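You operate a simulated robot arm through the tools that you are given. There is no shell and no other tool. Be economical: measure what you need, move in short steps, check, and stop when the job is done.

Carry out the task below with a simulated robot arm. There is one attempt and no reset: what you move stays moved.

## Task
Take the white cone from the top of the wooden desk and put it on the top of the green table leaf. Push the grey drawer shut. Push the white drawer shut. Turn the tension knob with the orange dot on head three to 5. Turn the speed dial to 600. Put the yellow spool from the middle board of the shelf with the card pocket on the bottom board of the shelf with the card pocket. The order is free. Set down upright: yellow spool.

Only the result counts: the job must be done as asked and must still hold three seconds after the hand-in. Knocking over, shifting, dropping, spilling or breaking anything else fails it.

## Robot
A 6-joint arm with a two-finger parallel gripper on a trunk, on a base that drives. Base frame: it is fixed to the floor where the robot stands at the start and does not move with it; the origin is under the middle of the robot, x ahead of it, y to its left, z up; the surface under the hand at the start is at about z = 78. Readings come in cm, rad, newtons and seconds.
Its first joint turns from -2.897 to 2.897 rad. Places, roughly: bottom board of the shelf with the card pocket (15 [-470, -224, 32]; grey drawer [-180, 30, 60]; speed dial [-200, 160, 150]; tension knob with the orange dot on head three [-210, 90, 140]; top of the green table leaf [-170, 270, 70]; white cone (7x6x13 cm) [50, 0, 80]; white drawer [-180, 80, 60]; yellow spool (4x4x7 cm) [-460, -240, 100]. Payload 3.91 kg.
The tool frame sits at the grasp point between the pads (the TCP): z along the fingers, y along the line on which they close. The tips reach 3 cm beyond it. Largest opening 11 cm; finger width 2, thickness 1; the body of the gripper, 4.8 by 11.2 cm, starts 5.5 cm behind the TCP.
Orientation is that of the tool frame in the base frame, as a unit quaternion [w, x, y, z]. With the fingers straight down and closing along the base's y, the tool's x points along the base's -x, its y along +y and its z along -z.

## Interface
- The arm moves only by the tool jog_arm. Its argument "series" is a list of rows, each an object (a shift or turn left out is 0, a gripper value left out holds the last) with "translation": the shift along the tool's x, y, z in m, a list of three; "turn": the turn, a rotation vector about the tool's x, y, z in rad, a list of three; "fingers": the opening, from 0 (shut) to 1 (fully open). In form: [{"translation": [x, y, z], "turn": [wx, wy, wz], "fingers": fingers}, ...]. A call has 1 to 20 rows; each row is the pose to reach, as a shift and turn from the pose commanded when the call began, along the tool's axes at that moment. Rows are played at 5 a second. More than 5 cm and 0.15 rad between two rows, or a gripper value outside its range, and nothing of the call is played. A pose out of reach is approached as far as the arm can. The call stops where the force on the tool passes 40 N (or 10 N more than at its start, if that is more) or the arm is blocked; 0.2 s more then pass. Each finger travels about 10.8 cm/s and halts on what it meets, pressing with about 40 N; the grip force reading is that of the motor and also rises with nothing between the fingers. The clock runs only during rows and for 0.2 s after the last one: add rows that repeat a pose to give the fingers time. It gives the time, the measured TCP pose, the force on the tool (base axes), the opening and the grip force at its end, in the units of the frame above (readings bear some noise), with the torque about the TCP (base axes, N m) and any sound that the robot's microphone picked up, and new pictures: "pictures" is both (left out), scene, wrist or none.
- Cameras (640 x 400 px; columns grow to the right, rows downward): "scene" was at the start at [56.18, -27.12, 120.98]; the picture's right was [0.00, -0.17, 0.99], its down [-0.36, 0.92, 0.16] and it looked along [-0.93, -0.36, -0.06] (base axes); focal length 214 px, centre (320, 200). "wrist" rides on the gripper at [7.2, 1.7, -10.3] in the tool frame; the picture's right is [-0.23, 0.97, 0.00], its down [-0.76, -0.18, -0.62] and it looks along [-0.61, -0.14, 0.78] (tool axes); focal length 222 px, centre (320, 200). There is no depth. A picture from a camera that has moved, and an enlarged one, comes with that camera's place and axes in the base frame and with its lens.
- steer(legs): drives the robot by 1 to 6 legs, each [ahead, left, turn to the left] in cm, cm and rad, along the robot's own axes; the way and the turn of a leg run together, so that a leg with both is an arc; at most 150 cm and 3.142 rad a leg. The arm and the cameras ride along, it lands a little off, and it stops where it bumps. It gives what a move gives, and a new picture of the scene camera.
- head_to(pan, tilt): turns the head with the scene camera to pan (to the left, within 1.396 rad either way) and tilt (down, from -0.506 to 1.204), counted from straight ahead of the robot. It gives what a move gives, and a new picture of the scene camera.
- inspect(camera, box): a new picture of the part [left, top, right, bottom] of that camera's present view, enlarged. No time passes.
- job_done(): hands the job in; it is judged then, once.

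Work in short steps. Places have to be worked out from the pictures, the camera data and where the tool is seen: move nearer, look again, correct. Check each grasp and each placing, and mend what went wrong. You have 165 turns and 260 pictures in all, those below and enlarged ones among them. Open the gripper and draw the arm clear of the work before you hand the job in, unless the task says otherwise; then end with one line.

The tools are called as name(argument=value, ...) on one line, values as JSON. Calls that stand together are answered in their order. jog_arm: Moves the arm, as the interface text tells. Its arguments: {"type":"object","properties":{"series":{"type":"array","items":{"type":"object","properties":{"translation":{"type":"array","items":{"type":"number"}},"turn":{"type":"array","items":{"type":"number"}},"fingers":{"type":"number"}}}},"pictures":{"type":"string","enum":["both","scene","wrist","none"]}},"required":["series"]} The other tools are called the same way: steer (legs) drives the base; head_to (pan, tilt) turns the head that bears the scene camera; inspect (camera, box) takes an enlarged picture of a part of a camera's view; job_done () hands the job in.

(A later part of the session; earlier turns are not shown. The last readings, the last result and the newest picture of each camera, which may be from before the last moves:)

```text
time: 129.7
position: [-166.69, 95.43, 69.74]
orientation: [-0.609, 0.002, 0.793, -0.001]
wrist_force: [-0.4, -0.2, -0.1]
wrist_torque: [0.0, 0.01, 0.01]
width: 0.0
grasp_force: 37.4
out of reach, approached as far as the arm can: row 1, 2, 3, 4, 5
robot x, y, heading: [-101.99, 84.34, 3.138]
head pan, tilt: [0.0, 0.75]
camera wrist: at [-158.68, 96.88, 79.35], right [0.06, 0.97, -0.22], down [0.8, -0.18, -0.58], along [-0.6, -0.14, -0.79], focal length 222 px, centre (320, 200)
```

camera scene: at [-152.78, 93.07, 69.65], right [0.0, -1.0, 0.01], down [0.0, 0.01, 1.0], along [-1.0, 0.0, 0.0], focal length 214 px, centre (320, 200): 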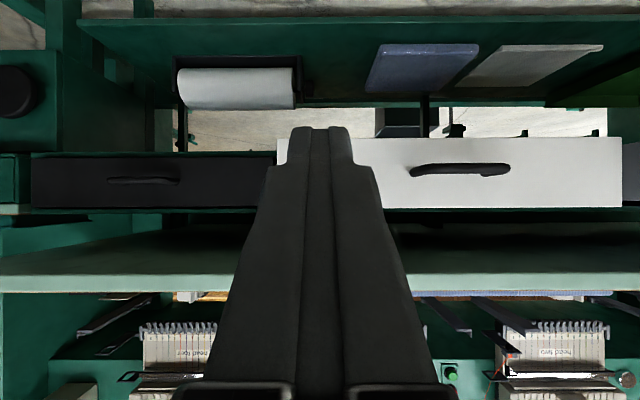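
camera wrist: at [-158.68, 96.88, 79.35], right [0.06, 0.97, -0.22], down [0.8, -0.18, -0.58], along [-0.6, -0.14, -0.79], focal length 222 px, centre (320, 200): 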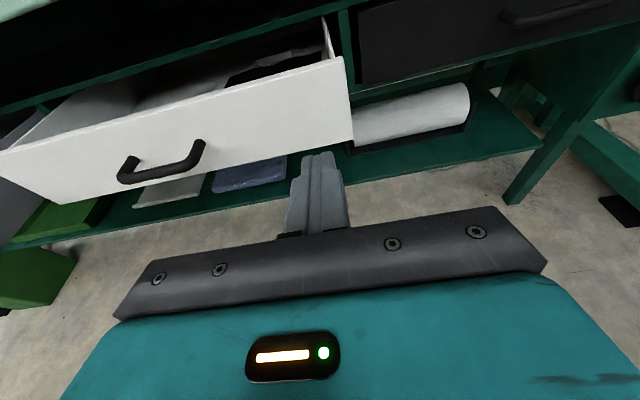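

Too close for this flat pose; I back the base 8 cm and then shift to y≈91, z≈67.5.

steer(legs=[[-8, 0, 0]])

jog_arm(series=[{"translation": [-0.01, -0.02, 0.023]}, {"translation": [-0.01, -0.04, 0.043]}, {"translation": [-0.01, -0.04, 0.063]}, {"translation": [-0.01, -0.04, 0.063]}], pictures="wrist")

```text
time: 130.7
position: [-158.59, 95.34, 69.69]
orientation: [-0.61, 0.003, 0.792, -0.001]
wrist_force: [0.0, -0.3, 0.2]
wrist_torque: [0.02, -0.02, -0.02]
width: 0.0
grasp_force: 37.9
robot x, y, heading: [-94.03, 84.11, 3.138]
head pan, tilt: [0.0, 0.75]
camera scene: at [-153.01, 95.42, 67.03], right [0.0, -1.0, 0.01], down [0.47, 0.0, 0.88], along [-0.88, 0.01, 0.47], focal length 214 px, centre (320, 200)
```

scene: 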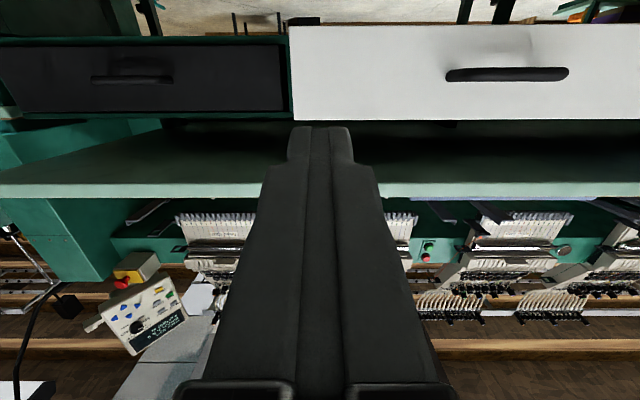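

```text
time: 131.7
position: [-164.24, 93.27, 67.4]
orientation: [-0.608, -0.003, 0.794, -0.008]
wrist_force: [0.1, -0.9, 0.5]
wrist_torque: [-0.02, -0.01, 0.0]
width: 0.0
grasp_force: 37.7
out of reach, approached as far as the arm can: row 2, 3, 4
robot x, y, heading: [-94.27, 83.93, 3.138]
head pan, tilt: [0.0, 0.75]
camera wrist: at [-156.26, 95.02, 77.17], right [0.04, 0.97, -0.23], down [0.8, -0.17, -0.57], along [-0.59, -0.16, -0.79], focal length 222 px, centre (320, 200)
```

wrist: 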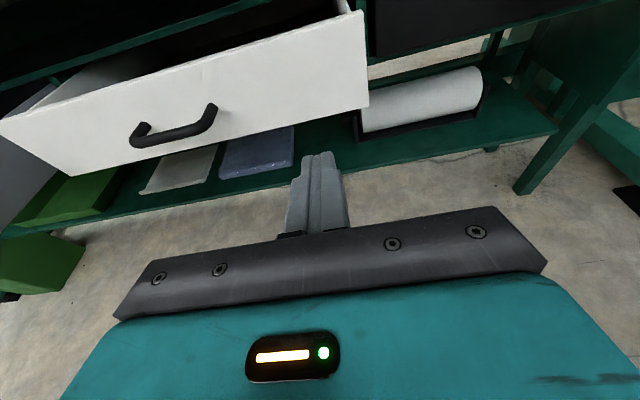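

The pose is good (tip at about (−167, 93, 66.6), 15° down). Rather than extending the arm, I push by driving the base ahead.

steer(legs=[[16, 0, 0]])

```text
time: 133.1
position: [-180.31, 93.32, 67.53]
orientation: [-0.608, -0.003, 0.794, -0.009]
wrist_force: [0.7, 0.1, 1.3]
wrist_torque: [0.01, -0.03, 0.02]
width: 0.03
grasp_force: 37.5
robot x, y, heading: [-110.4, 84.43, 3.141]
head pan, tilt: [0.0, 0.75]
camera scene: at [-174.64, 93.51, 64.85], right [0.01, -1.0, 0.01], down [0.47, 0.02, 0.88], along [-0.88, -0.01, 0.47], focal length 214 px, centre (320, 200)
```

scene: 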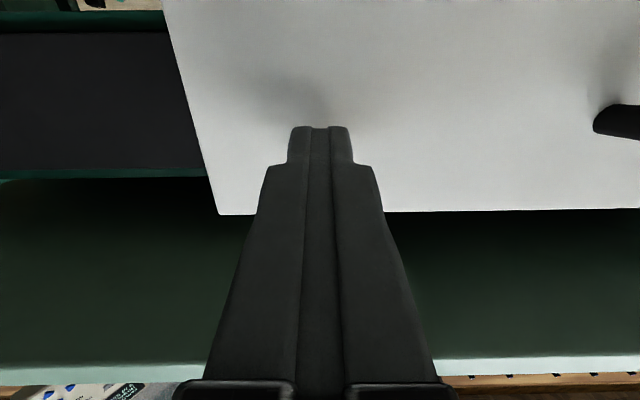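

It slides easily: tip at −183, still proud of the black drawer. I drive another 5 cm.

steer(legs=[[5, 0, 0]])

```text
time: 134.1
position: [-185.42, 93.27, 67.51]
orientation: [-0.608, -0.002, 0.794, -0.007]
wrist_force: [-0.4, 0.7, 0.4]
wrist_torque: [0.02, 0.0, -0.03]
width: 0.0
grasp_force: 37.6
robot x, y, heading: [-115.28, 84.14, 3.137]
head pan, tilt: [0.0, 0.75]
camera scene: at [-179.66, 93.53, 64.85], right [0.01, -1.0, 0.01], down [0.47, 0.02, 0.88], along [-0.88, -0.01, 0.47], focal length 214 px, centre (320, 200)
```

scene: 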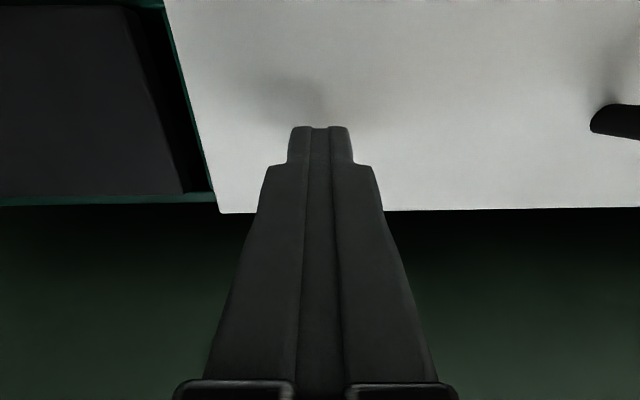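

Nearly flush. I continue with small drives until it stops.

steer(legs=[[2, 0, 0]])

```text
time: 134.9
position: [-187.39, 93.35, 67.44]
orientation: [-0.608, -0.003, 0.794, -0.009]
wrist_force: [-0.4, -0.1, 0.5]
wrist_torque: [-0.01, 0.0, 0.04]
width: 0.0
grasp_force: 37.5
robot x, y, heading: [-117.44, 84.4, 3.138]
head pan, tilt: [0.0, 0.75]
camera scene: at [-181.69, 93.54, 64.85], right [0.01, -1.0, 0.01], down [0.47, 0.02, 0.88], along [-0.88, -0.01, 0.47], focal length 214 px, centre (320, 200)
```

scene: 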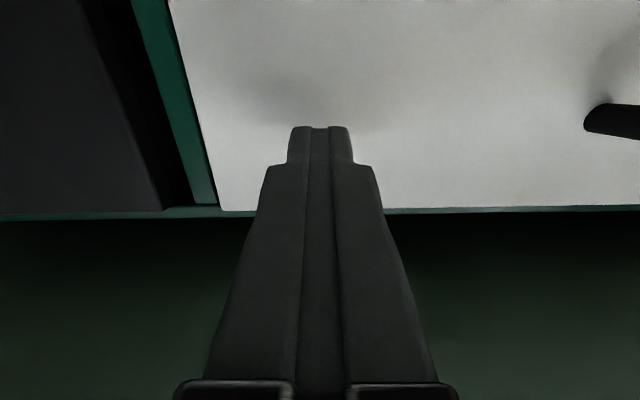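

Now flush with the black drawer; I try 1 cm more to confirm the end stop.

steer(legs=[[1, 0, 0]])

```text
time: 135.6
position: [-188.34, 93.28, 67.44]
orientation: [-0.608, -0.002, 0.794, -0.008]
wrist_force: [-0.3, 0.3, 0.4]
wrist_torque: [0.02, -0.04, 0.03]
width: 0.01
grasp_force: 37.6
robot x, y, heading: [-118.12, 84.3, 3.139]
head pan, tilt: [0.0, 0.75]
camera scene: at [-182.69, 93.54, 64.85], right [0.01, -1.0, 0.01], down [0.47, 0.02, 0.88], along [-0.88, -0.01, 0.47], focal length 214 px, centre (320, 200)
```

scene: 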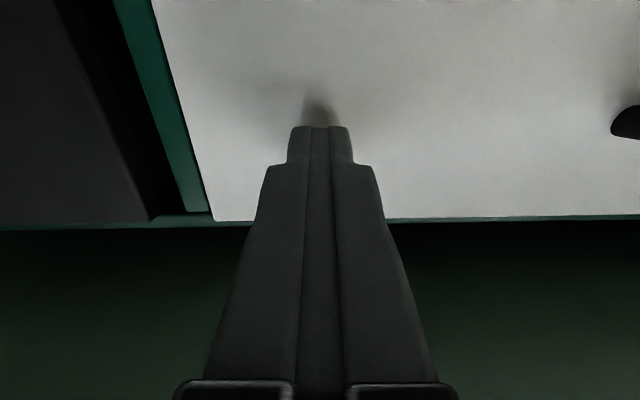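

I try 1 cm more and compare.

steer(legs=[[1.2, 0, 0]])

```text
time: 136.3
position: [-188.38, 93.24, 67.25]
orientation: [-0.607, -0.002, 0.794, -0.008]
wrist_force: [9.6, 0.4, 3.2]
wrist_torque: [-0.07, 0.11, -0.03]
width: 0.0
grasp_force: 38.0
robot x, y, heading: [-118.81, 84.2, 3.135]
head pan, tilt: [0.0, 0.75]
stopped in leg 1: the force on the tool passed its limit at 68 N (the readings are from after the stop); the commanded pose is now the measured one
camera scene: at [-182.7, 93.52, 64.81], right [0.01, -1.0, 0.01], down [0.47, 0.02, 0.88], along [-0.88, -0.01, 0.47], focal length 214 px, centre (320, 200)
```

scene: 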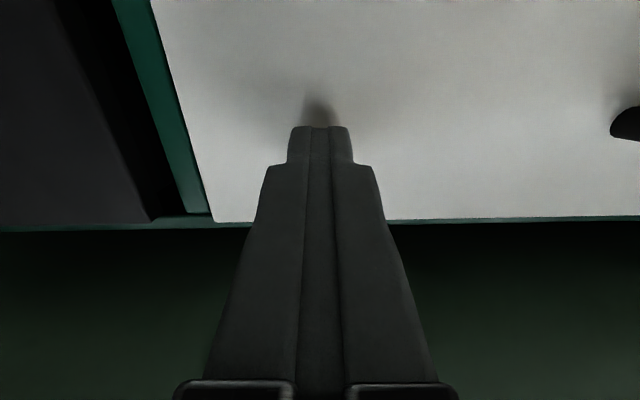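

The end stop is reached (68 N at the tip): the white drawer is shut. I back off and slide over to the grey drawer.

steer(legs=[[-40, 0, 0], [0, 50, 0]])

jog_arm(series=[{"translation": [0, 0, 0]}], pictures="wrist")

```text
time: 141.4
position: [-149.02, 43.02, 67.25]
orientation: [-0.607, -0.004, 0.794, -0.01]
wrist_force: [0.7, 0.3, -0.4]
wrist_torque: [0.0, 0.03, 0.01]
width: 0.0
grasp_force: 37.7
robot x, y, heading: [-78.47, 34.21, 3.138]
head pan, tilt: [0.0, 0.75]
camera scene: at [-143.34, 43.25, 64.78], right [0.02, -1.0, 0.01], down [0.47, 0.02, 0.88], along [-0.88, -0.01, 0.47], focal length 214 px, centre (320, 200)
```

scene: 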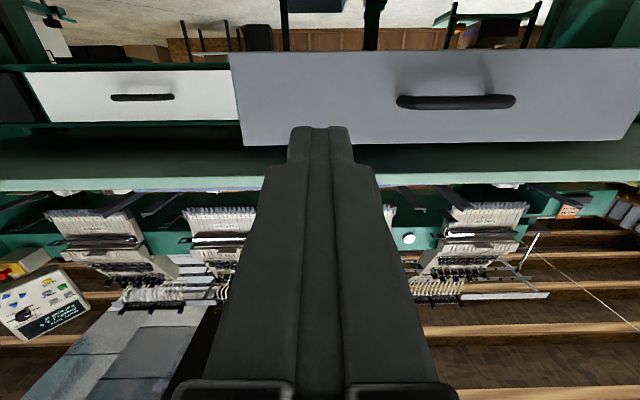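

```text
time: 141.8
position: [-148.95, 43.02, 67.48]
orientation: [-0.607, -0.003, 0.794, -0.009]
wrist_force: [-0.8, -0.1, 0.2]
wrist_torque: [0.02, -0.02, 0.02]
width: 0.0
grasp_force: 37.4
robot x, y, heading: [-78.8, 34.0, 3.142]
head pan, tilt: [0.0, 0.75]
camera wrist: at [-141.07, 44.84, 77.12], right [0.04, 0.97, -0.23], down [0.8, -0.17, -0.57], along [-0.59, -0.16, -0.79], focal length 222 px, centre (320, 200)
```

wrist: 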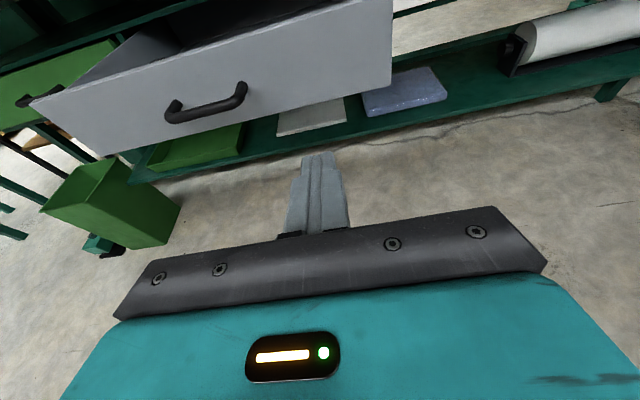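

White is shut. The tip is on the grey front right of its handle (y≈43). I drive ahead 36 cm to push it in.

steer(legs=[[36, 0, 0]])

```text
time: 144.1
position: [-185.2, 43.25, 67.29]
orientation: [-0.607, -0.003, 0.794, -0.01]
wrist_force: [-0.2, 0.0, -0.1]
wrist_torque: [-0.03, 0.03, 0.02]
width: 0.01
grasp_force: 37.3
robot x, y, heading: [-115.21, 33.98, 3.137]
head pan, tilt: [0.0, 0.75]
camera scene: at [-179.54, 43.47, 64.78], right [0.01, -1.0, 0.01], down [0.47, 0.02, 0.88], along [-0.88, -0.01, 0.47], focal length 214 px, centre (320, 200)
```

scene: 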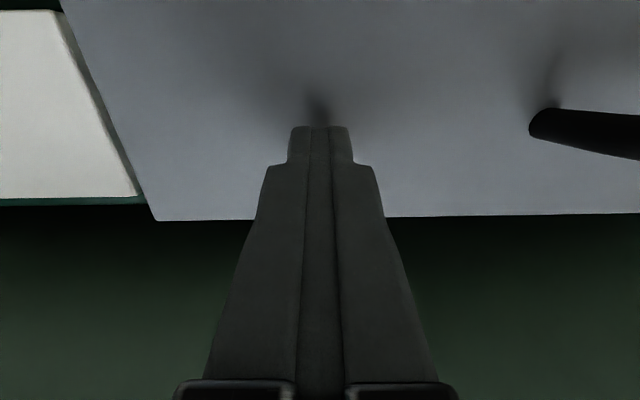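

Grey follows; about 3 cm remain. I drive on in small legs until the force stops it.

steer(legs=[[2.5, 0, 0], [1, 0, 0], [1, 0, 0], [1, 0, 0]])

```text
time: 145.4
position: [-188.4, 43.06, 67.3]
orientation: [-0.607, -0.002, 0.795, -0.009]
wrist_force: [8.7, 0.0, 2.5]
wrist_torque: [-0.04, 0.12, 0.02]
width: 0.03
grasp_force: 37.4
robot x, y, heading: [-118.78, 34.36, 3.14]
head pan, tilt: [0.0, 0.75]
stopped in leg 2: the force on the tool passed its limit at 55 N (the readings are from after the stop); the commanded pose is now the measured one
camera scene: at [-182.7, 43.48, 64.73], right [0.01, -1.0, 0.01], down [0.47, 0.02, 0.89], along [-0.89, -0.01, 0.47], focal length 214 px, centre (320, 200)
```

scene: 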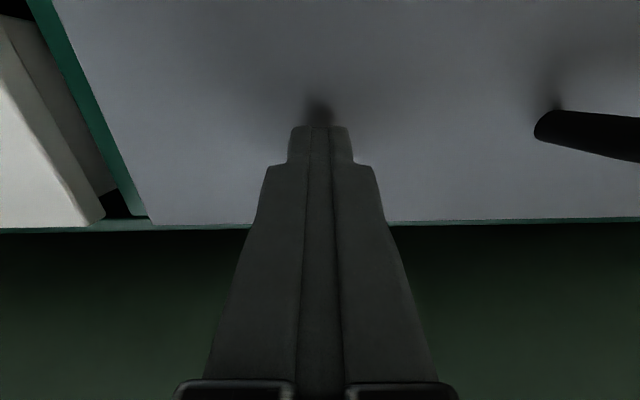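

Grey stops at the same place (55 N): shut. I back off well clear and look at both fronts.

steer(legs=[[-60, 0, 0]])

jog_arm(series=[{"translation": [0.045, 0, 0]}, {"translation": [0.09, 0, 0]}, {"translation": [0.135, 0, 0]}, {"translation": [0.18, 0, 0]}, {"translation": [0.225, 0, 0]}, {"translation": [0.27, 0, 0]}, {"translation": [0.315, 0, 0]}, {"translation": [0.36, 0, 0]}, {"translation": [0.405, 0, 0]}, {"translation": [0.45, 0, 0]}, {"translation": [0.45, 0, 0]}], pictures="none")

jog_arm(series=[{"turn": [0, 0, -0.145]}, {"turn": [0, 0, -0.29]}, {"turn": [0, 0, -0.435]}, {"turn": [0, 0, -0.58]}, {"turn": [0, 0, -0.725]}, {"turn": [0, 0, -0.87]}, {"turn": [0, 0, -1.015]}, {"turn": [0, 0, -1.16]}, {"turn": [0, 0, -1.305]}, {"turn": [0, 0, -1.45]}, {"turn": [0, 0, -1.571]}, {"turn": [0, 0, -1.571]}], pictures="none")

jog_arm(series=[{"turn": [0, 0, -0.145]}, {"turn": [0, 0, -0.29]}, {"turn": [0, 0, -0.435]}, {"turn": [0, 0, -0.58]}, {"turn": [0, 0, -0.725]}, {"turn": [0, 0, -0.87]}, {"turn": [0, 0, -1.015]}, {"turn": [0, 0, -1.16]}, {"turn": [0, 0, -1.305]}, {"turn": [0, 0, -1.45]}, {"turn": [0, 0, -1.571]}, {"turn": [0, 0, -1.571]}], pictures="none")

head_to(pan=0, tilt=0.1)

```text
time: 148.8
position: [-128.62, 42.87, 67.26]
orientation: [-0.606, -0.003, 0.795, -0.01]
wrist_force: [0.0, -0.3, 0.5]
wrist_torque: [-0.01, -0.01, -0.02]
width: 0.0
grasp_force: 38.1
robot x, y, heading: [-58.54, 34.17, 3.139]
head pan, tilt: [0.0, 0.75]
camera scene: at [-122.9, 43.19, 64.7], right [0.02, -1.0, 0.01], down [0.46, 0.02, 0.89], along [-0.89, -0.01, 0.46], focal length 214 px, centre (320, 200)
```

scene: 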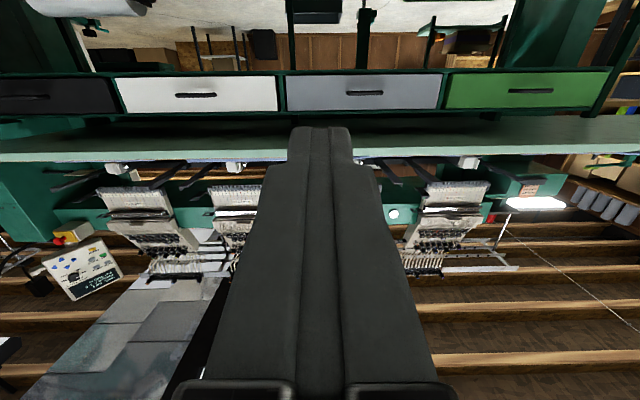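

```text
time: 151.2
position: [-140.39, 43.28, 110.68]
orientation: [-0.607, -0.003, 0.795, -0.009]
wrist_force: [0.5, 0.2, 0.2]
wrist_torque: [0.0, -0.03, -0.01]
width: 0.0
grasp_force: 37.5
robot x, y, heading: [-58.85, 33.66, 3.137]
head pan, tilt: [0.0, 0.75]
```

```text
time: 153.8
position: [-140.38, 43.26, 110.64]
orientation: [0.435, 0.565, -0.56, -0.422]
wrist_force: [0.0, -1.0, 0.0]
wrist_torque: [0.01, -0.01, -0.02]
width: 0.01
grasp_force: 37.8
robot x, y, heading: [-58.78, 33.8, 3.137]
head pan, tilt: [0.0, 0.75]
```

```text
time: 156.3
position: [-140.46, 43.23, 110.73]
orientation: [0.009, 0.795, 0.004, -0.607]
wrist_force: [0.4, 0.0, 0.4]
wrist_torque: [0.01, -0.03, -0.03]
width: 0.0
grasp_force: 37.7
robot x, y, heading: [-58.87, 34.05, 3.137]
head pan, tilt: [0.0, 0.75]
```

```text
time: 157.4
position: [-140.56, 43.23, 110.65]
orientation: [0.009, 0.795, 0.003, -0.607]
wrist_force: [0.4, 0.3, -0.2]
wrist_torque: [-0.02, -0.01, -0.01]
width: 0.0
grasp_force: 37.7
robot x, y, heading: [-58.94, 33.88, 3.135]
head pan, tilt: [0.0, 0.099]
camera scene: at [-139.48, 43.57, 121.64], right [-0.02, 1.0, -0.01], down [0.36, 0.0, -0.93], along [-0.93, -0.02, -0.36], focal length 214 px, centre (320, 200)
```

scene: 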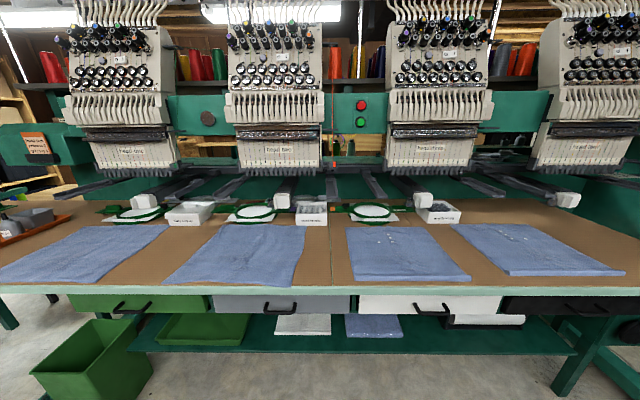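

Both drawers are flush. Now I look toward the shelf to the left.

head_to(pan=0.7, tilt=0)

head_to(pan=1.39, tilt=0)

```text
time: 158.4
position: [-140.5, 43.16, 110.66]
orientation: [0.009, 0.795, 0.003, -0.607]
wrist_force: [0.7, 0.5, 0.5]
wrist_torque: [0.0, 0.01, 0.03]
width: 0.0
grasp_force: 37.8
robot x, y, heading: [-58.76, 34.18, 3.135]
head pan, tilt: [0.7, 0.0]
camera scene: at [-137.4, 37.83, 123.2], right [-0.63, 0.75, -0.18], down [0.26, -0.01, -0.96], along [-0.73, -0.66, -0.2], focal length 214 px, centre (320, 200)
```

scene: 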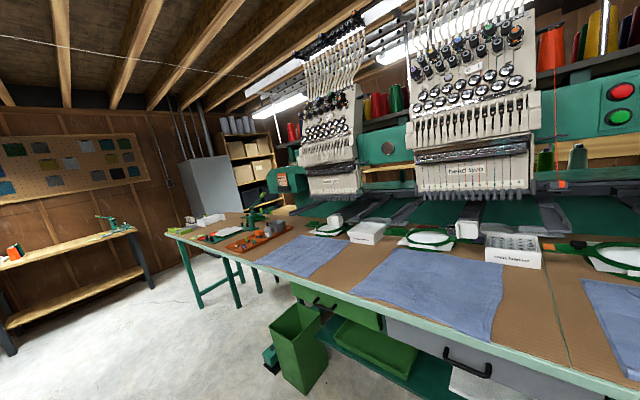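

```text
time: 159.5
position: [-140.41, 43.19, 110.72]
orientation: [0.01, 0.795, 0.004, -0.607]
wrist_force: [-0.1, 0.3, 0.4]
wrist_torque: [-0.01, 0.04, 0.02]
width: 0.0
grasp_force: 37.7
robot x, y, heading: [-58.95, 34.09, 3.141]
head pan, tilt: [1.389, 0.0]
camera scene: at [-132.28, 34.86, 124.62], right [-0.95, 0.16, -0.26], down [0.26, -0.01, -0.96], along [-0.16, -0.99, -0.04], focal length 214 px, centre (320, 200)
```

scene: 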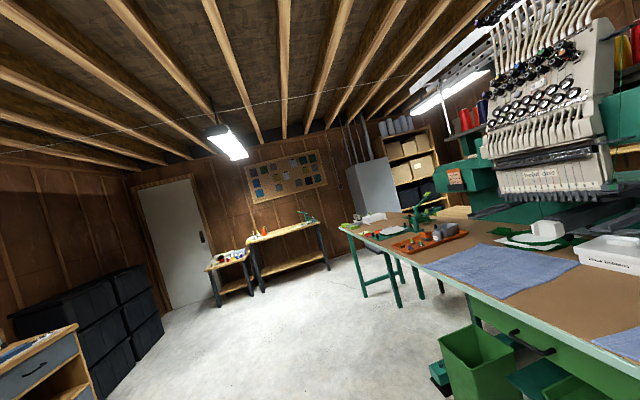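

The shelf lies beyond the machine, so I must go round the table's far end by the back wall. I drive along the aisle to y≈−170 and look again.

steer(legs=[[0, 110, 0], [0, 100, 0]])

head_to(pan=0.3, tilt=0.1)

```text
time: 169.9
position: [-144.02, -164.84, 110.64]
orientation: [0.001, 0.795, -0.007, -0.607]
wrist_force: [0.7, -0.9, -0.1]
wrist_torque: [0.03, -0.01, -0.01]
width: 0.0
grasp_force: 37.6
robot x, y, heading: [-62.91, -176.02, 3.117]
head pan, tilt: [1.389, 0.0]
camera scene: at [-136.0, -173.46, 124.62], right [-0.95, 0.19, -0.26], down [0.26, -0.01, -0.96], along [-0.18, -0.98, -0.04], focal length 214 px, centre (320, 200)
```

scene: 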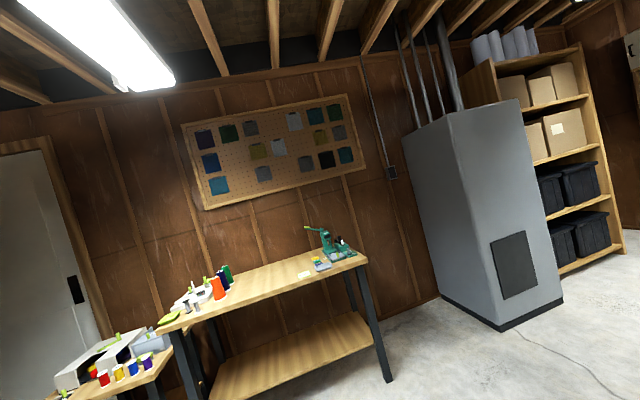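

```text
time: 171.3
position: [-144.02, -164.86, 110.73]
orientation: [0.002, 0.795, -0.007, -0.607]
wrist_force: [0.6, -0.3, 0.1]
wrist_torque: [-0.02, -0.02, -0.01]
width: 0.01
grasp_force: 37.6
robot x, y, heading: [-62.54, -175.96, 3.107]
head pan, tilt: [0.3, 0.099]
camera scene: at [-142.62, -167.31, 121.79], right [-0.28, 0.96, -0.09], down [0.35, 0.02, -0.94], along [-0.89, -0.29, -0.34], focal length 214 px, centre (320, 200)
```

scene: 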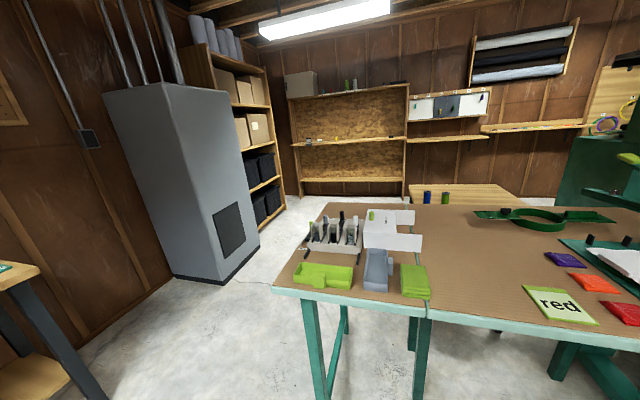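

The passage between table end (y≈−198) and cabinet (y≈−300) is about 1 m wide. The OSB-backed shelf at the far wall should be the target; I enlarge it.

inspect(camera="scene", box=[270, 60, 510, 210])

```text
2.67 times, centred on (390, 135) of scene
camera zoom: at [-142.62, -167.31, 121.79], right [-0.28, 0.96, -0.09], down [0.35, 0.02, -0.94], along [-0.89, -0.29, -0.34], focal length 572 px, centre (133, 373)
```

zoom: 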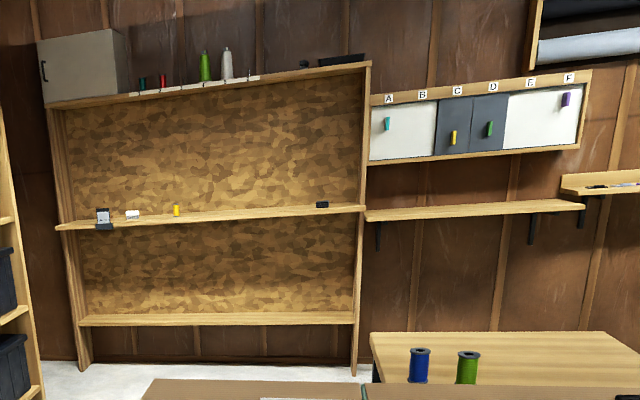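

The yellow spool stands on the middle board at about (−460, −237, 97) and the bottom board is at z≈35. I drive through the passage along y≈−247.

steer(legs=[[0, 71, 0], [0, 0, 0.03], [140, 0, 0]])

```text
time: 182.1
position: [-286.04, -239.09, 110.76]
orientation: [0.012, 0.795, 0.007, -0.606]
wrist_force: [1.1, 0.7, -0.8]
wrist_torque: [0.02, 0.0, 0.0]
width: 0.0
grasp_force: 38.0
robot x, y, heading: [-204.47, -247.79, -3.141]
head pan, tilt: [0.3, 0.099]
camera scene: at [-284.62, -241.52, 121.79], right [-0.31, 0.95, -0.09], down [0.35, 0.03, -0.93], along [-0.88, -0.32, -0.34], focal length 214 px, centre (320, 200)
```

scene: 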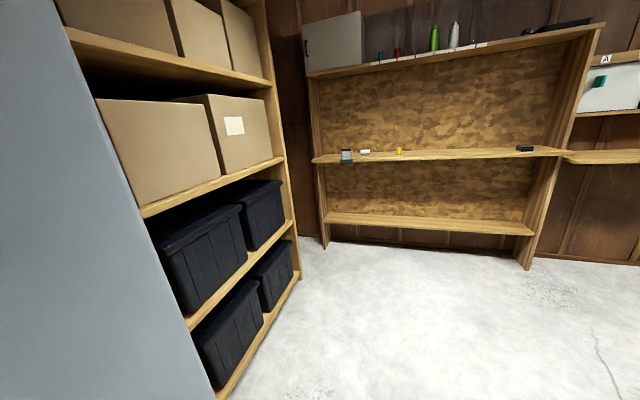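

Clear floor ahead. I drive 125 cm further and look straight at the shelf.

steer(legs=[[125, 0, 0]])

head_to(pan=0, tilt=0.1)

inspect(camera="scene", box=[200, 120, 440, 270])

```text
time: 188.4
position: [-411.41, -239.22, 110.77]
orientation: [0.011, 0.795, 0.005, -0.607]
wrist_force: [-0.6, -1.0, -0.7]
wrist_torque: [0.03, 0.04, 0.01]
width: 0.0
grasp_force: 37.4
robot x, y, heading: [-330.1, -247.97, -3.139]
head pan, tilt: [0.3, 0.099]
camera scene: at [-410.03, -241.67, 121.79], right [-0.31, 0.95, -0.09], down [0.35, 0.03, -0.94], along [-0.88, -0.32, -0.34], focal length 214 px, centre (320, 200)
```

scene: 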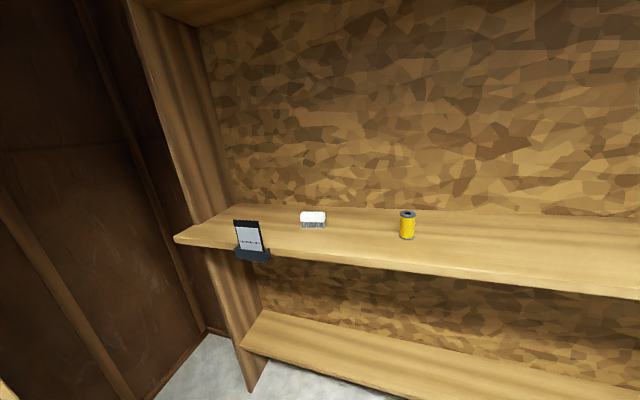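

```text
time: 189.2
position: [-411.48, -239.26, 110.75]
orientation: [0.011, 0.795, 0.005, -0.606]
wrist_force: [0.2, -0.6, -0.4]
wrist_torque: [-0.02, 0.01, -0.02]
width: 0.0
grasp_force: 37.4
robot x, y, heading: [-329.57, -248.38, -3.139]
head pan, tilt: [0.0, 0.099]
camera scene: at [-410.48, -238.96, 121.66], right [-0.02, 1.0, -0.01], down [0.36, 0.0, -0.93], along [-0.93, -0.02, -0.36], focal length 214 px, centre (320, 200)
```

scene: 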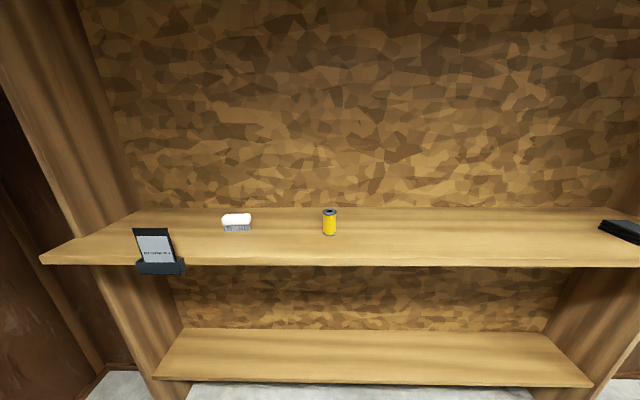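

```text
2.67 times, centred on (320, 195) of scene
camera zoom: at [-410.48, -238.96, 121.66], right [-0.02, 1.0, -0.01], down [0.36, 0.0, -0.93], along [-0.93, -0.02, -0.36], focal length 572 px, centre (320, 213)
```

zoom: 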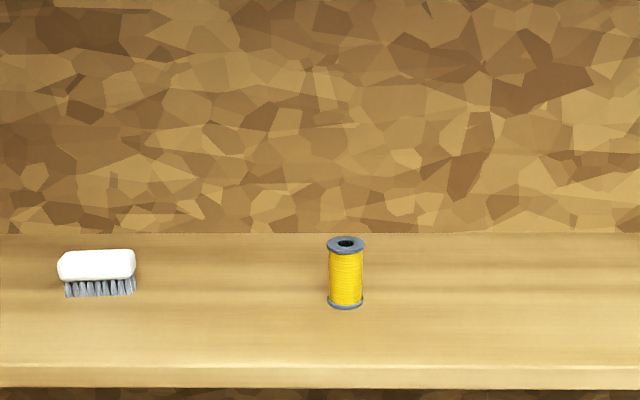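

Spool is at y≈−237.7, roughly x −462…−465, board z ≈90–92. I pitch the tool to about 44° down, raise it, open the fingers, and drive 40 cm closer for a second viewpoint.

jog_arm(series=[{"translation": [-0.02, 0, -0.018], "turn": [0, 0.12, 0], "fingers": 0.65}, {"translation": [-0.04, 0, -0.036], "turn": [0, 0.25, 0]}, {"translation": [-0.06, 0, -0.055], "turn": [0, 0.38, 0]}, {"translation": [-0.084, 0, -0.074], "turn": [0, 0.5, 0]}, {"translation": [-0.084, 0, -0.074], "turn": [0, 0.5, 0]}], pictures="none")

steer(legs=[[40, 0, 0]])

head_to(pan=0, tilt=0)

```text
time: 190.4
position: [-406.48, -238.96, 120.88]
orientation: [0.009, 0.921, 0.007, -0.39]
wrist_force: [-0.3, -0.3, 0.1]
wrist_torque: [0.01, 0.0, 0.03]
width: 7.17
grasp_force: 0.1
robot x, y, heading: [-329.75, -247.93, -3.144]
head pan, tilt: [0.0, 0.099]
```

```text
time: 192.9
position: [-446.68, -239.27, 120.86]
orientation: [0.009, 0.92, 0.009, -0.391]
wrist_force: [-0.3, -0.1, 0.0]
wrist_torque: [-0.01, -0.01, 0.01]
width: 7.16
grasp_force: 0.2
robot x, y, heading: [-369.9, -248.14, -3.138]
head pan, tilt: [0.0, 0.099]
camera scene: at [-451.01, -239.15, 130.92], right [-0.02, 1.0, -0.01], down [0.76, 0.01, -0.65], along [-0.65, -0.02, -0.76], focal length 214 px, centre (320, 200)
```

scene: 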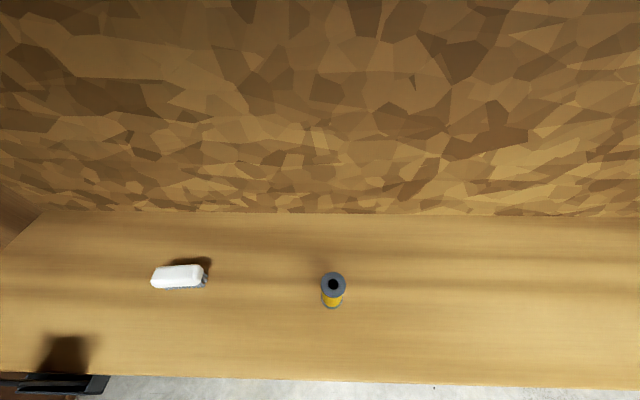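

```text
time: 193.6
position: [-446.75, -239.22, 120.82]
orientation: [0.01, 0.921, 0.008, -0.39]
wrist_force: [-0.5, 0.6, 0.0]
wrist_torque: [0.02, 0.01, -0.01]
width: 7.16
grasp_force: 0.1
robot x, y, heading: [-369.63, -248.14, -3.138]
head pan, tilt: [0.0, 0.0]
camera scene: at [-451.49, -239.15, 131.7], right [-0.02, 1.0, -0.01], down [0.69, 0.01, -0.72], along [-0.72, -0.02, -0.69], focal length 214 px, centre (320, 200)
```

scene: 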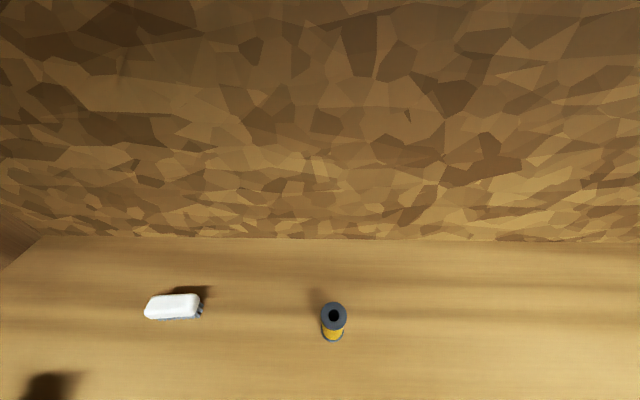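

Triangulated: spool axis at (−462.2, −237.7), base z≈91.9, top ≈98.5. I drive 12 cm closer, line up along the tool axis and stop 8 cm short for a check.

steer(legs=[[12, 0, 0]])

jog_arm(series=[{"translation": [0.04, -0.005, 0]}, {"translation": [0.08, -0.01, 0]}, {"translation": [0.12, -0.015, 0.0]}, {"translation": [0.153, -0.015, 0.025]}, {"translation": [0.153, -0.015, 0.07]}, {"translation": [0.153, -0.015, 0.115]}, {"translation": [0.153, -0.015, 0.115]}])

```text
time: 194.8
position: [-458.81, -239.41, 120.78]
orientation: [0.011, 0.92, 0.01, -0.391]
wrist_force: [0.3, -0.5, -0.6]
wrist_torque: [0.0, 0.01, -0.01]
width: 7.15
grasp_force: 0.1
robot x, y, heading: [-381.91, -248.22, -3.137]
head pan, tilt: [0.0, 0.0]
camera scene: at [-463.57, -239.29, 131.71], right [-0.02, 1.0, -0.01], down [0.69, 0.01, -0.72], along [-0.72, -0.03, -0.69], focal length 214 px, centre (320, 200)
```

scene: 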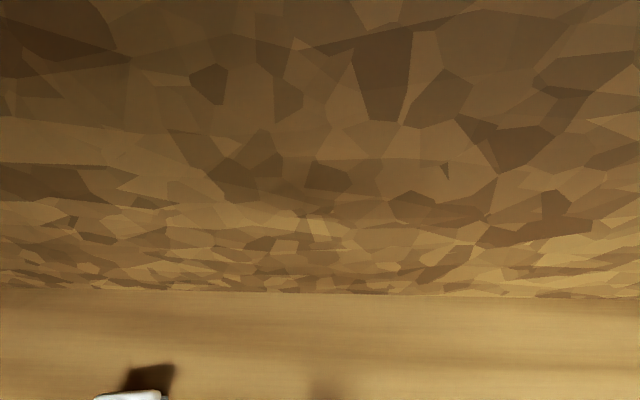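

```text
time: 196.4
position: [-456.39, -238.2, 101.68]
orientation: [0.01, 0.92, 0.009, -0.391]
wrist_force: [0.0, -0.3, 0.3]
wrist_torque: [0.01, 0.0, 0.01]
width: 7.16
grasp_force: 0.1
robot x, y, heading: [-382.2, -248.45, -3.135]
head pan, tilt: [0.0, 0.0]
camera scene: at [-461.2, -237.96, 112.66], right [-0.02, 1.0, -0.01], down [0.69, 0.01, -0.72], along [-0.72, -0.03, -0.69], focal length 214 px, centre (320, 200)
camera wrist: at [-444.06, -239.6, 103.78], right [-0.13, -0.98, 0.17], down [-0.08, 0.19, 0.98], along [-0.99, 0.12, -0.11], focal length 222 px, centre (320, 200)
```

scene: 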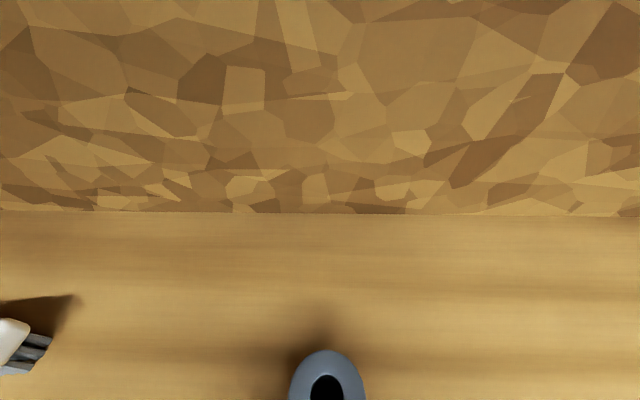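
wrist: 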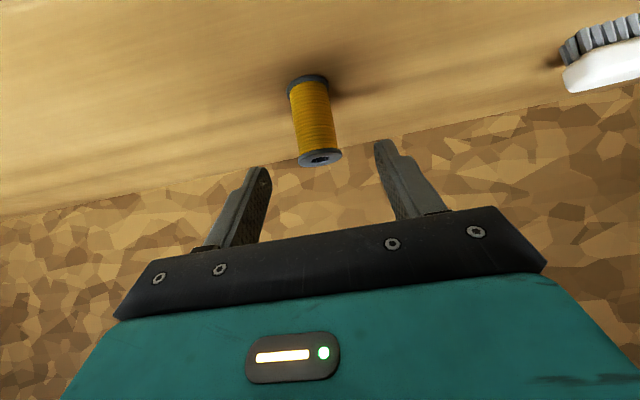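

Spool is centred between the fingers. I advance the last 8 cm and close.

jog_arm(series=[{"translation": [0, -0.002, 0.03]}, {"translation": [0, -0.002, 0.06]}, {"translation": [0, -0.002, 0.08]}, {"translation": [0, -0.002, 0.08]}, {"translation": [0, -0.002, 0.08], "fingers": 0.4}, {"translation": [0, -0.002, 0.08], "fingers": 0.15}, {"translation": [0, -0.002, 0.08], "fingers": 0.15}, {"translation": [0, -0.002, 0.08], "fingers": 0.15}], pictures="wrist")

```text
time: 198.2
position: [-462.33, -238.14, 96.25]
orientation: [0.01, 0.921, 0.009, -0.39]
wrist_force: [0.3, -1.0, 0.5]
wrist_torque: [0.01, 0.04, -0.03]
width: 3.67
grasp_force: 39.8
robot x, y, heading: [-382.19, -248.2, -3.139]
head pan, tilt: [0.0, 0.0]
camera wrist: at [-449.86, -239.58, 98.23], right [-0.13, -0.98, 0.17], down [-0.08, 0.19, 0.98], along [-0.99, 0.12, -0.11], focal length 222 px, centre (320, 200)
```

wrist: 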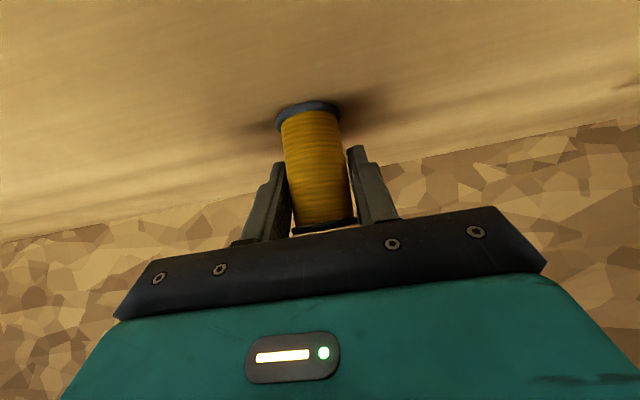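

Gripped (3.7 cm). I lift 6 cm straight up, then back the base out 45 cm.

jog_arm(series=[{"translation": [-0.0144, 0, -0.0138]}, {"translation": [-0.0288, 0, -0.0276]}, {"translation": [-0.0432, 0, -0.0414]}, {"translation": [-0.0432, 0, -0.0414]}], pictures="wrist")

steer(legs=[[-45, 0, 0]])

```text
time: 199.2
position: [-462.24, -238.04, 102.21]
orientation: [0.01, 0.92, 0.009, -0.391]
wrist_force: [-0.1, 0.4, 0.3]
wrist_torque: [0.0, -0.01, -0.03]
width: 3.64
grasp_force: 40.0
robot x, y, heading: [-382.04, -248.51, -3.14]
head pan, tilt: [0.0, 0.0]
camera wrist: at [-449.82, -239.47, 104.27], right [-0.13, -0.98, 0.17], down [-0.08, 0.19, 0.98], along [-0.99, 0.12, -0.11], focal length 222 px, centre (320, 200)
```

wrist: 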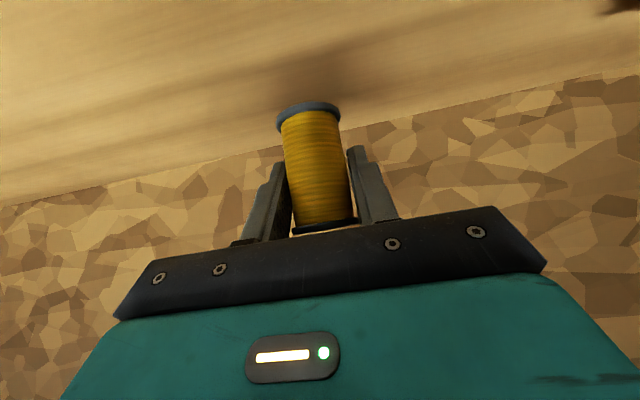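

```text
time: 202.0
position: [-417.23, -237.72, 102.31]
orientation: [0.01, 0.921, 0.01, -0.39]
wrist_force: [0.5, -0.3, 0.1]
wrist_torque: [0.03, 0.0, 0.02]
width: 3.66
grasp_force: 40.4
robot x, y, heading: [-336.8, -248.04, -3.132]
head pan, tilt: [0.0, 0.0]
camera scene: at [-421.95, -237.64, 113.12], right [-0.03, 1.0, -0.01], down [0.69, 0.01, -0.72], along [-0.72, -0.03, -0.69], focal length 214 px, centre (320, 200)
```

scene: 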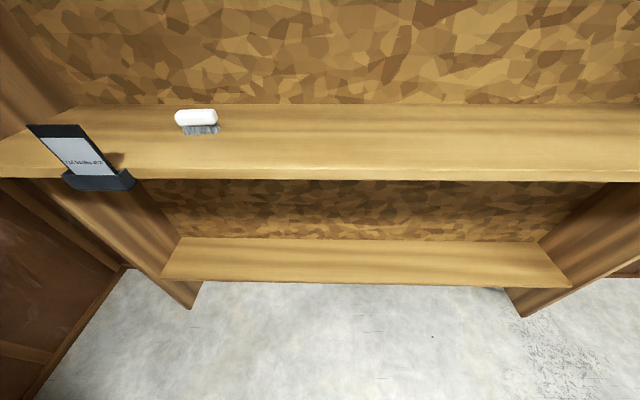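

Bottom board: z≈32, from x≈−460 (front) to −481. Still clear of the shelf, I lower the spool straight down to z≈46.

jog_arm(series=[{"translation": [0.032, 0, 0.0307]}, {"translation": [0.064, 0, 0.0614]}, {"translation": [0.096, 0, 0.0921]}, {"translation": [0.128, 0, 0.1228]}, {"translation": [0.16, 0, 0.1535]}, {"translation": [0.192, 0, 0.1842]}, {"translation": [0.224, 0, 0.2149]}, {"translation": [0.256, 0, 0.2456]}, {"translation": [0.288, 0, 0.2763]}, {"translation": [0.32, 0, 0.307]}, {"translation": [0.352, 0, 0.3377]}, {"translation": [0.384, 0, 0.3684]}, {"translation": [0.405, 0, 0.3885]}, {"translation": [0.405, 0, 0.3885]}], pictures="scene")

```text
time: 205.0
position: [-417.04, -238.33, 46.12]
orientation: [0.009, 0.92, 0.009, -0.391]
wrist_force: [1.0, 0.0, 0.0]
wrist_torque: [0.0, 0.0, 0.0]
width: 3.69
grasp_force: 39.8
robot x, y, heading: [-337.17, -248.24, -3.134]
head pan, tilt: [0.0, 0.0]
camera scene: at [-421.79, -238.31, 57.0], right [-0.03, 1.0, -0.01], down [0.69, 0.01, -0.72], along [-0.72, -0.03, -0.69], focal length 214 px, centre (320, 200)
```

scene: 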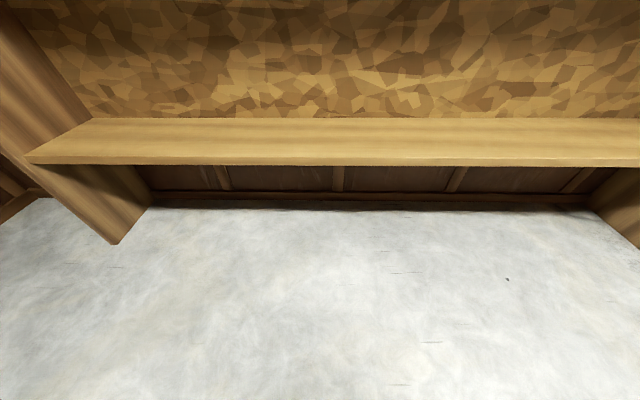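

Refined: board top z≈32.2, front edge −460.2, back −481. I drive 52 cm ahead to bring the spool over the board at x≈−469.

steer(legs=[[52, 0, 0]])

jog_arm(series=[{"translation": [0.0144, 0, 0.0138]}, {"translation": [0.0288, 0, 0.0276]}, {"translation": [0.0432, 0, 0.0414]}, {"translation": [0.0576, 0, 0.0552]}, {"translation": [0.0576, 0, 0.0552]}])

```text
time: 208.0
position: [-468.8, -238.86, 46.11]
orientation: [0.01, 0.92, 0.011, -0.391]
wrist_force: [-0.3, 0.0, -1.0]
wrist_torque: [-0.04, -0.03, 0.04]
width: 3.68
grasp_force: 39.9
robot x, y, heading: [-389.02, -248.34, -3.131]
head pan, tilt: [0.0, 0.0]
camera scene: at [-473.58, -238.76, 57.03], right [-0.03, 1.0, -0.01], down [0.69, 0.01, -0.72], along [-0.72, -0.03, -0.69], focal length 214 px, centre (320, 200)
```

scene: 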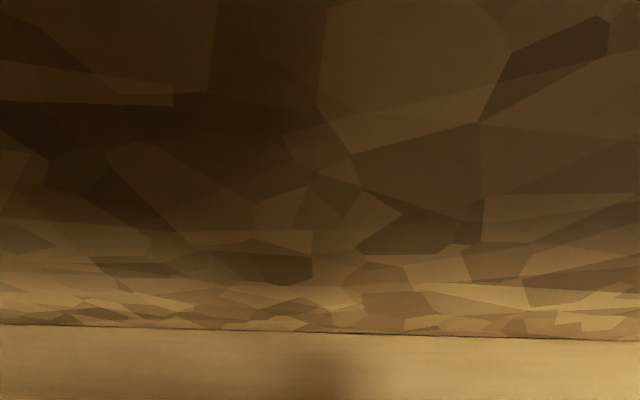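

```text
time: 209.2
position: [-469.17, -239.42, 38.32]
orientation: [0.018, 0.921, 0.004, -0.388]
wrist_force: [-0.5, -0.2, -0.6]
wrist_torque: [0.01, -0.01, -0.03]
width: 3.67
grasp_force: 39.6
out of reach, approached as far as the arm can: row 3, 4, 5
robot x, y, heading: [-388.77, -247.99, -3.137]
head pan, tilt: [0.0, 0.0]
camera scene: at [-474.0, -239.0, 49.31], right [-0.02, 1.0, -0.03], down [0.7, -0.01, -0.72], along [-0.72, -0.04, -0.7], focal length 214 px, centre (320, 200)
camera wrist: at [-456.83, -240.85, 40.53], right [-0.14, -0.97, 0.19], down [-0.09, 0.2, 0.97], along [-0.99, 0.12, -0.11], focal length 222 px, centre (320, 200)
```

scene: 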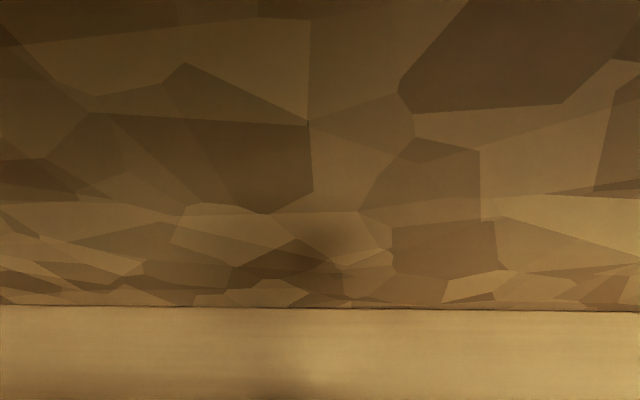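
wrist: 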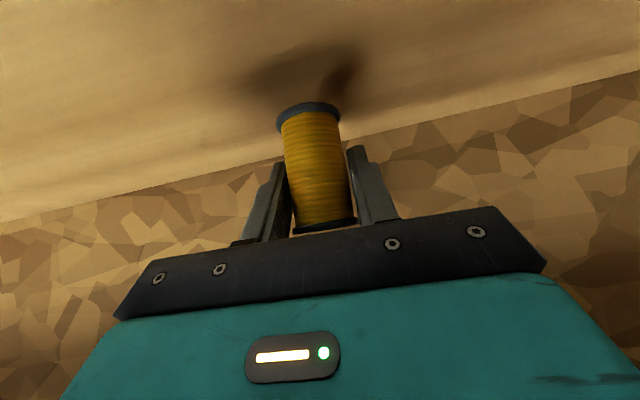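

The arm's limit is 2 cm too high here; a longer reach should relieve the wrist. I rise 4 cm, back the base 10 cm, then extend and lower.

jog_arm(series=[{"translation": [-0.0288, 0, -0.0276]}, {"translation": [-0.0288, 0, -0.0276]}], pictures="none")

steer(legs=[[-10, 0, 0]])

```text
time: 209.8
position: [-469.24, -239.34, 42.37]
orientation: [0.011, 0.92, 0.011, -0.391]
wrist_force: [-0.5, -0.6, 0.0]
wrist_torque: [-0.02, -0.01, 0.01]
width: 3.65
grasp_force: 40.1
robot x, y, heading: [-389.03, -248.31, -3.132]
head pan, tilt: [0.0, 0.0]
```

```text
time: 210.9
position: [-459.25, -239.3, 42.41]
orientation: [0.011, 0.921, 0.01, -0.39]
wrist_force: [0.3, -0.5, -0.4]
wrist_torque: [0.03, -0.01, -0.01]
width: 3.67
grasp_force: 39.0
robot x, y, heading: [-378.91, -248.21, -3.135]
head pan, tilt: [0.0, 0.0]
camera scene: at [-463.96, -239.09, 53.29], right [-0.03, 1.0, -0.01], down [0.69, 0.01, -0.72], along [-0.72, -0.03, -0.69], focal length 214 px, centre (320, 200)
```

scene: 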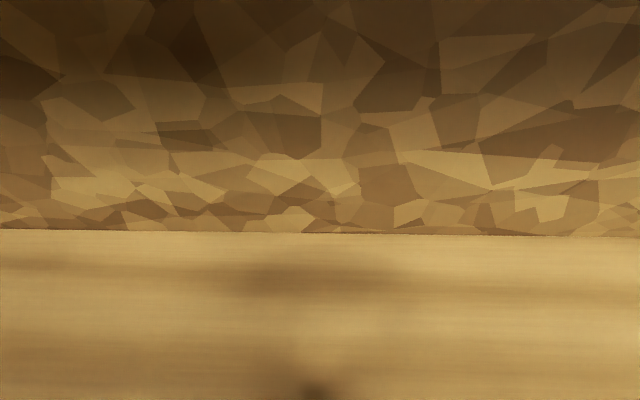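

Now forward 9 cm, then down to about z=37.6.

jog_arm(series=[{"translation": [-0.031, 0, 0.0325]}, {"translation": [-0.062, 0, 0.065]}, {"translation": [-0.045, 0, 0.081]}, {"translation": [-0.0276, 0, 0.098]}, {"translation": [-0.0276, 0, 0.098]}], pictures="wrist")

```text
time: 212.1
position: [-468.26, -239.63, 37.49]
orientation: [0.01, 0.921, 0.009, -0.39]
wrist_force: [0.1, 0.1, 0.1]
wrist_torque: [-0.03, 0.0, 0.03]
width: 3.66
grasp_force: 40.6
robot x, y, heading: [-378.58, -248.3, -3.133]
head pan, tilt: [0.0, 0.0]
camera wrist: at [-455.8, -241.05, 39.59], right [-0.13, -0.98, 0.18], down [-0.09, 0.19, 0.98], along [-0.99, 0.11, -0.11], focal length 222 px, centre (320, 200)
```

wrist: 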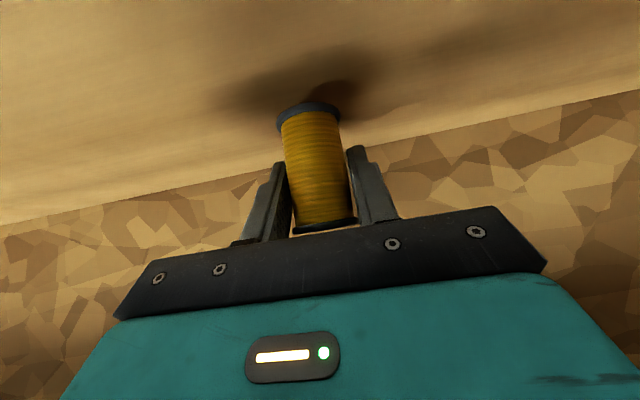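

Reach is fine here. I lower in 2 mm steps until contact shows.

jog_arm(series=[{"translation": [0.0014, 0, 0.0014]}, {"translation": [0.0029, 0, 0.0028]}, {"translation": [0.0043, 0, 0.0041]}, {"translation": [0.0058, 0, 0.0055]}, {"translation": [0.0058, 0, 0.0055]}], pictures="none")

```text
time: 213.3
position: [-468.18, -239.58, 36.77]
orientation: [0.012, 0.92, 0.01, -0.39]
wrist_force: [-0.4, 0.4, -0.4]
wrist_torque: [0.03, 0.02, 0.01]
width: 3.67
grasp_force: 39.8
robot x, y, heading: [-378.66, -248.35, -3.131]
head pan, tilt: [0.0, 0.0]
```

No contact yet at z=36.8; I continue in 1.5–2 mm steps.

jog_arm(series=[{"translation": [0.0011, 0, 0.001]}, {"translation": [0.0022, 0, 0.0021]}, {"translation": [0.0032, 0, 0.0031]}, {"translation": [0.0032, 0, 0.0031]}], pictures="wrist")

```text
time: 214.3
position: [-468.24, -239.46, 36.41]
orientation: [0.012, 0.92, 0.01, -0.391]
wrist_force: [0.7, 0.8, 7.4]
wrist_torque: [0.11, -0.03, 0.02]
width: 3.68
grasp_force: 40.5
robot x, y, heading: [-378.79, -248.33, -3.139]
head pan, tilt: [0.0, 0.0]
camera wrist: at [-455.78, -240.98, 38.42], right [-0.13, -0.98, 0.18], down [-0.09, 0.19, 0.98], along [-0.99, 0.11, -0.11], focal length 222 px, centre (320, 200)
```

wrist: 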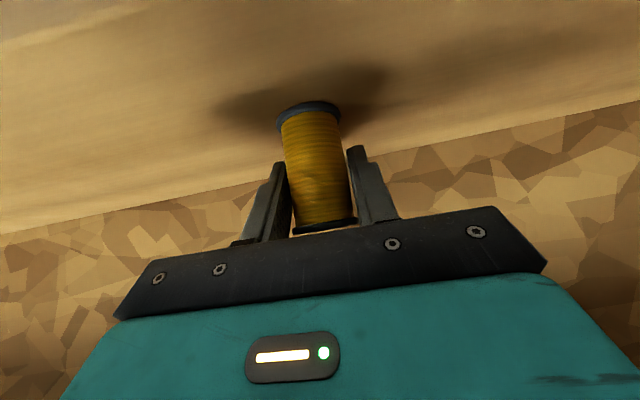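

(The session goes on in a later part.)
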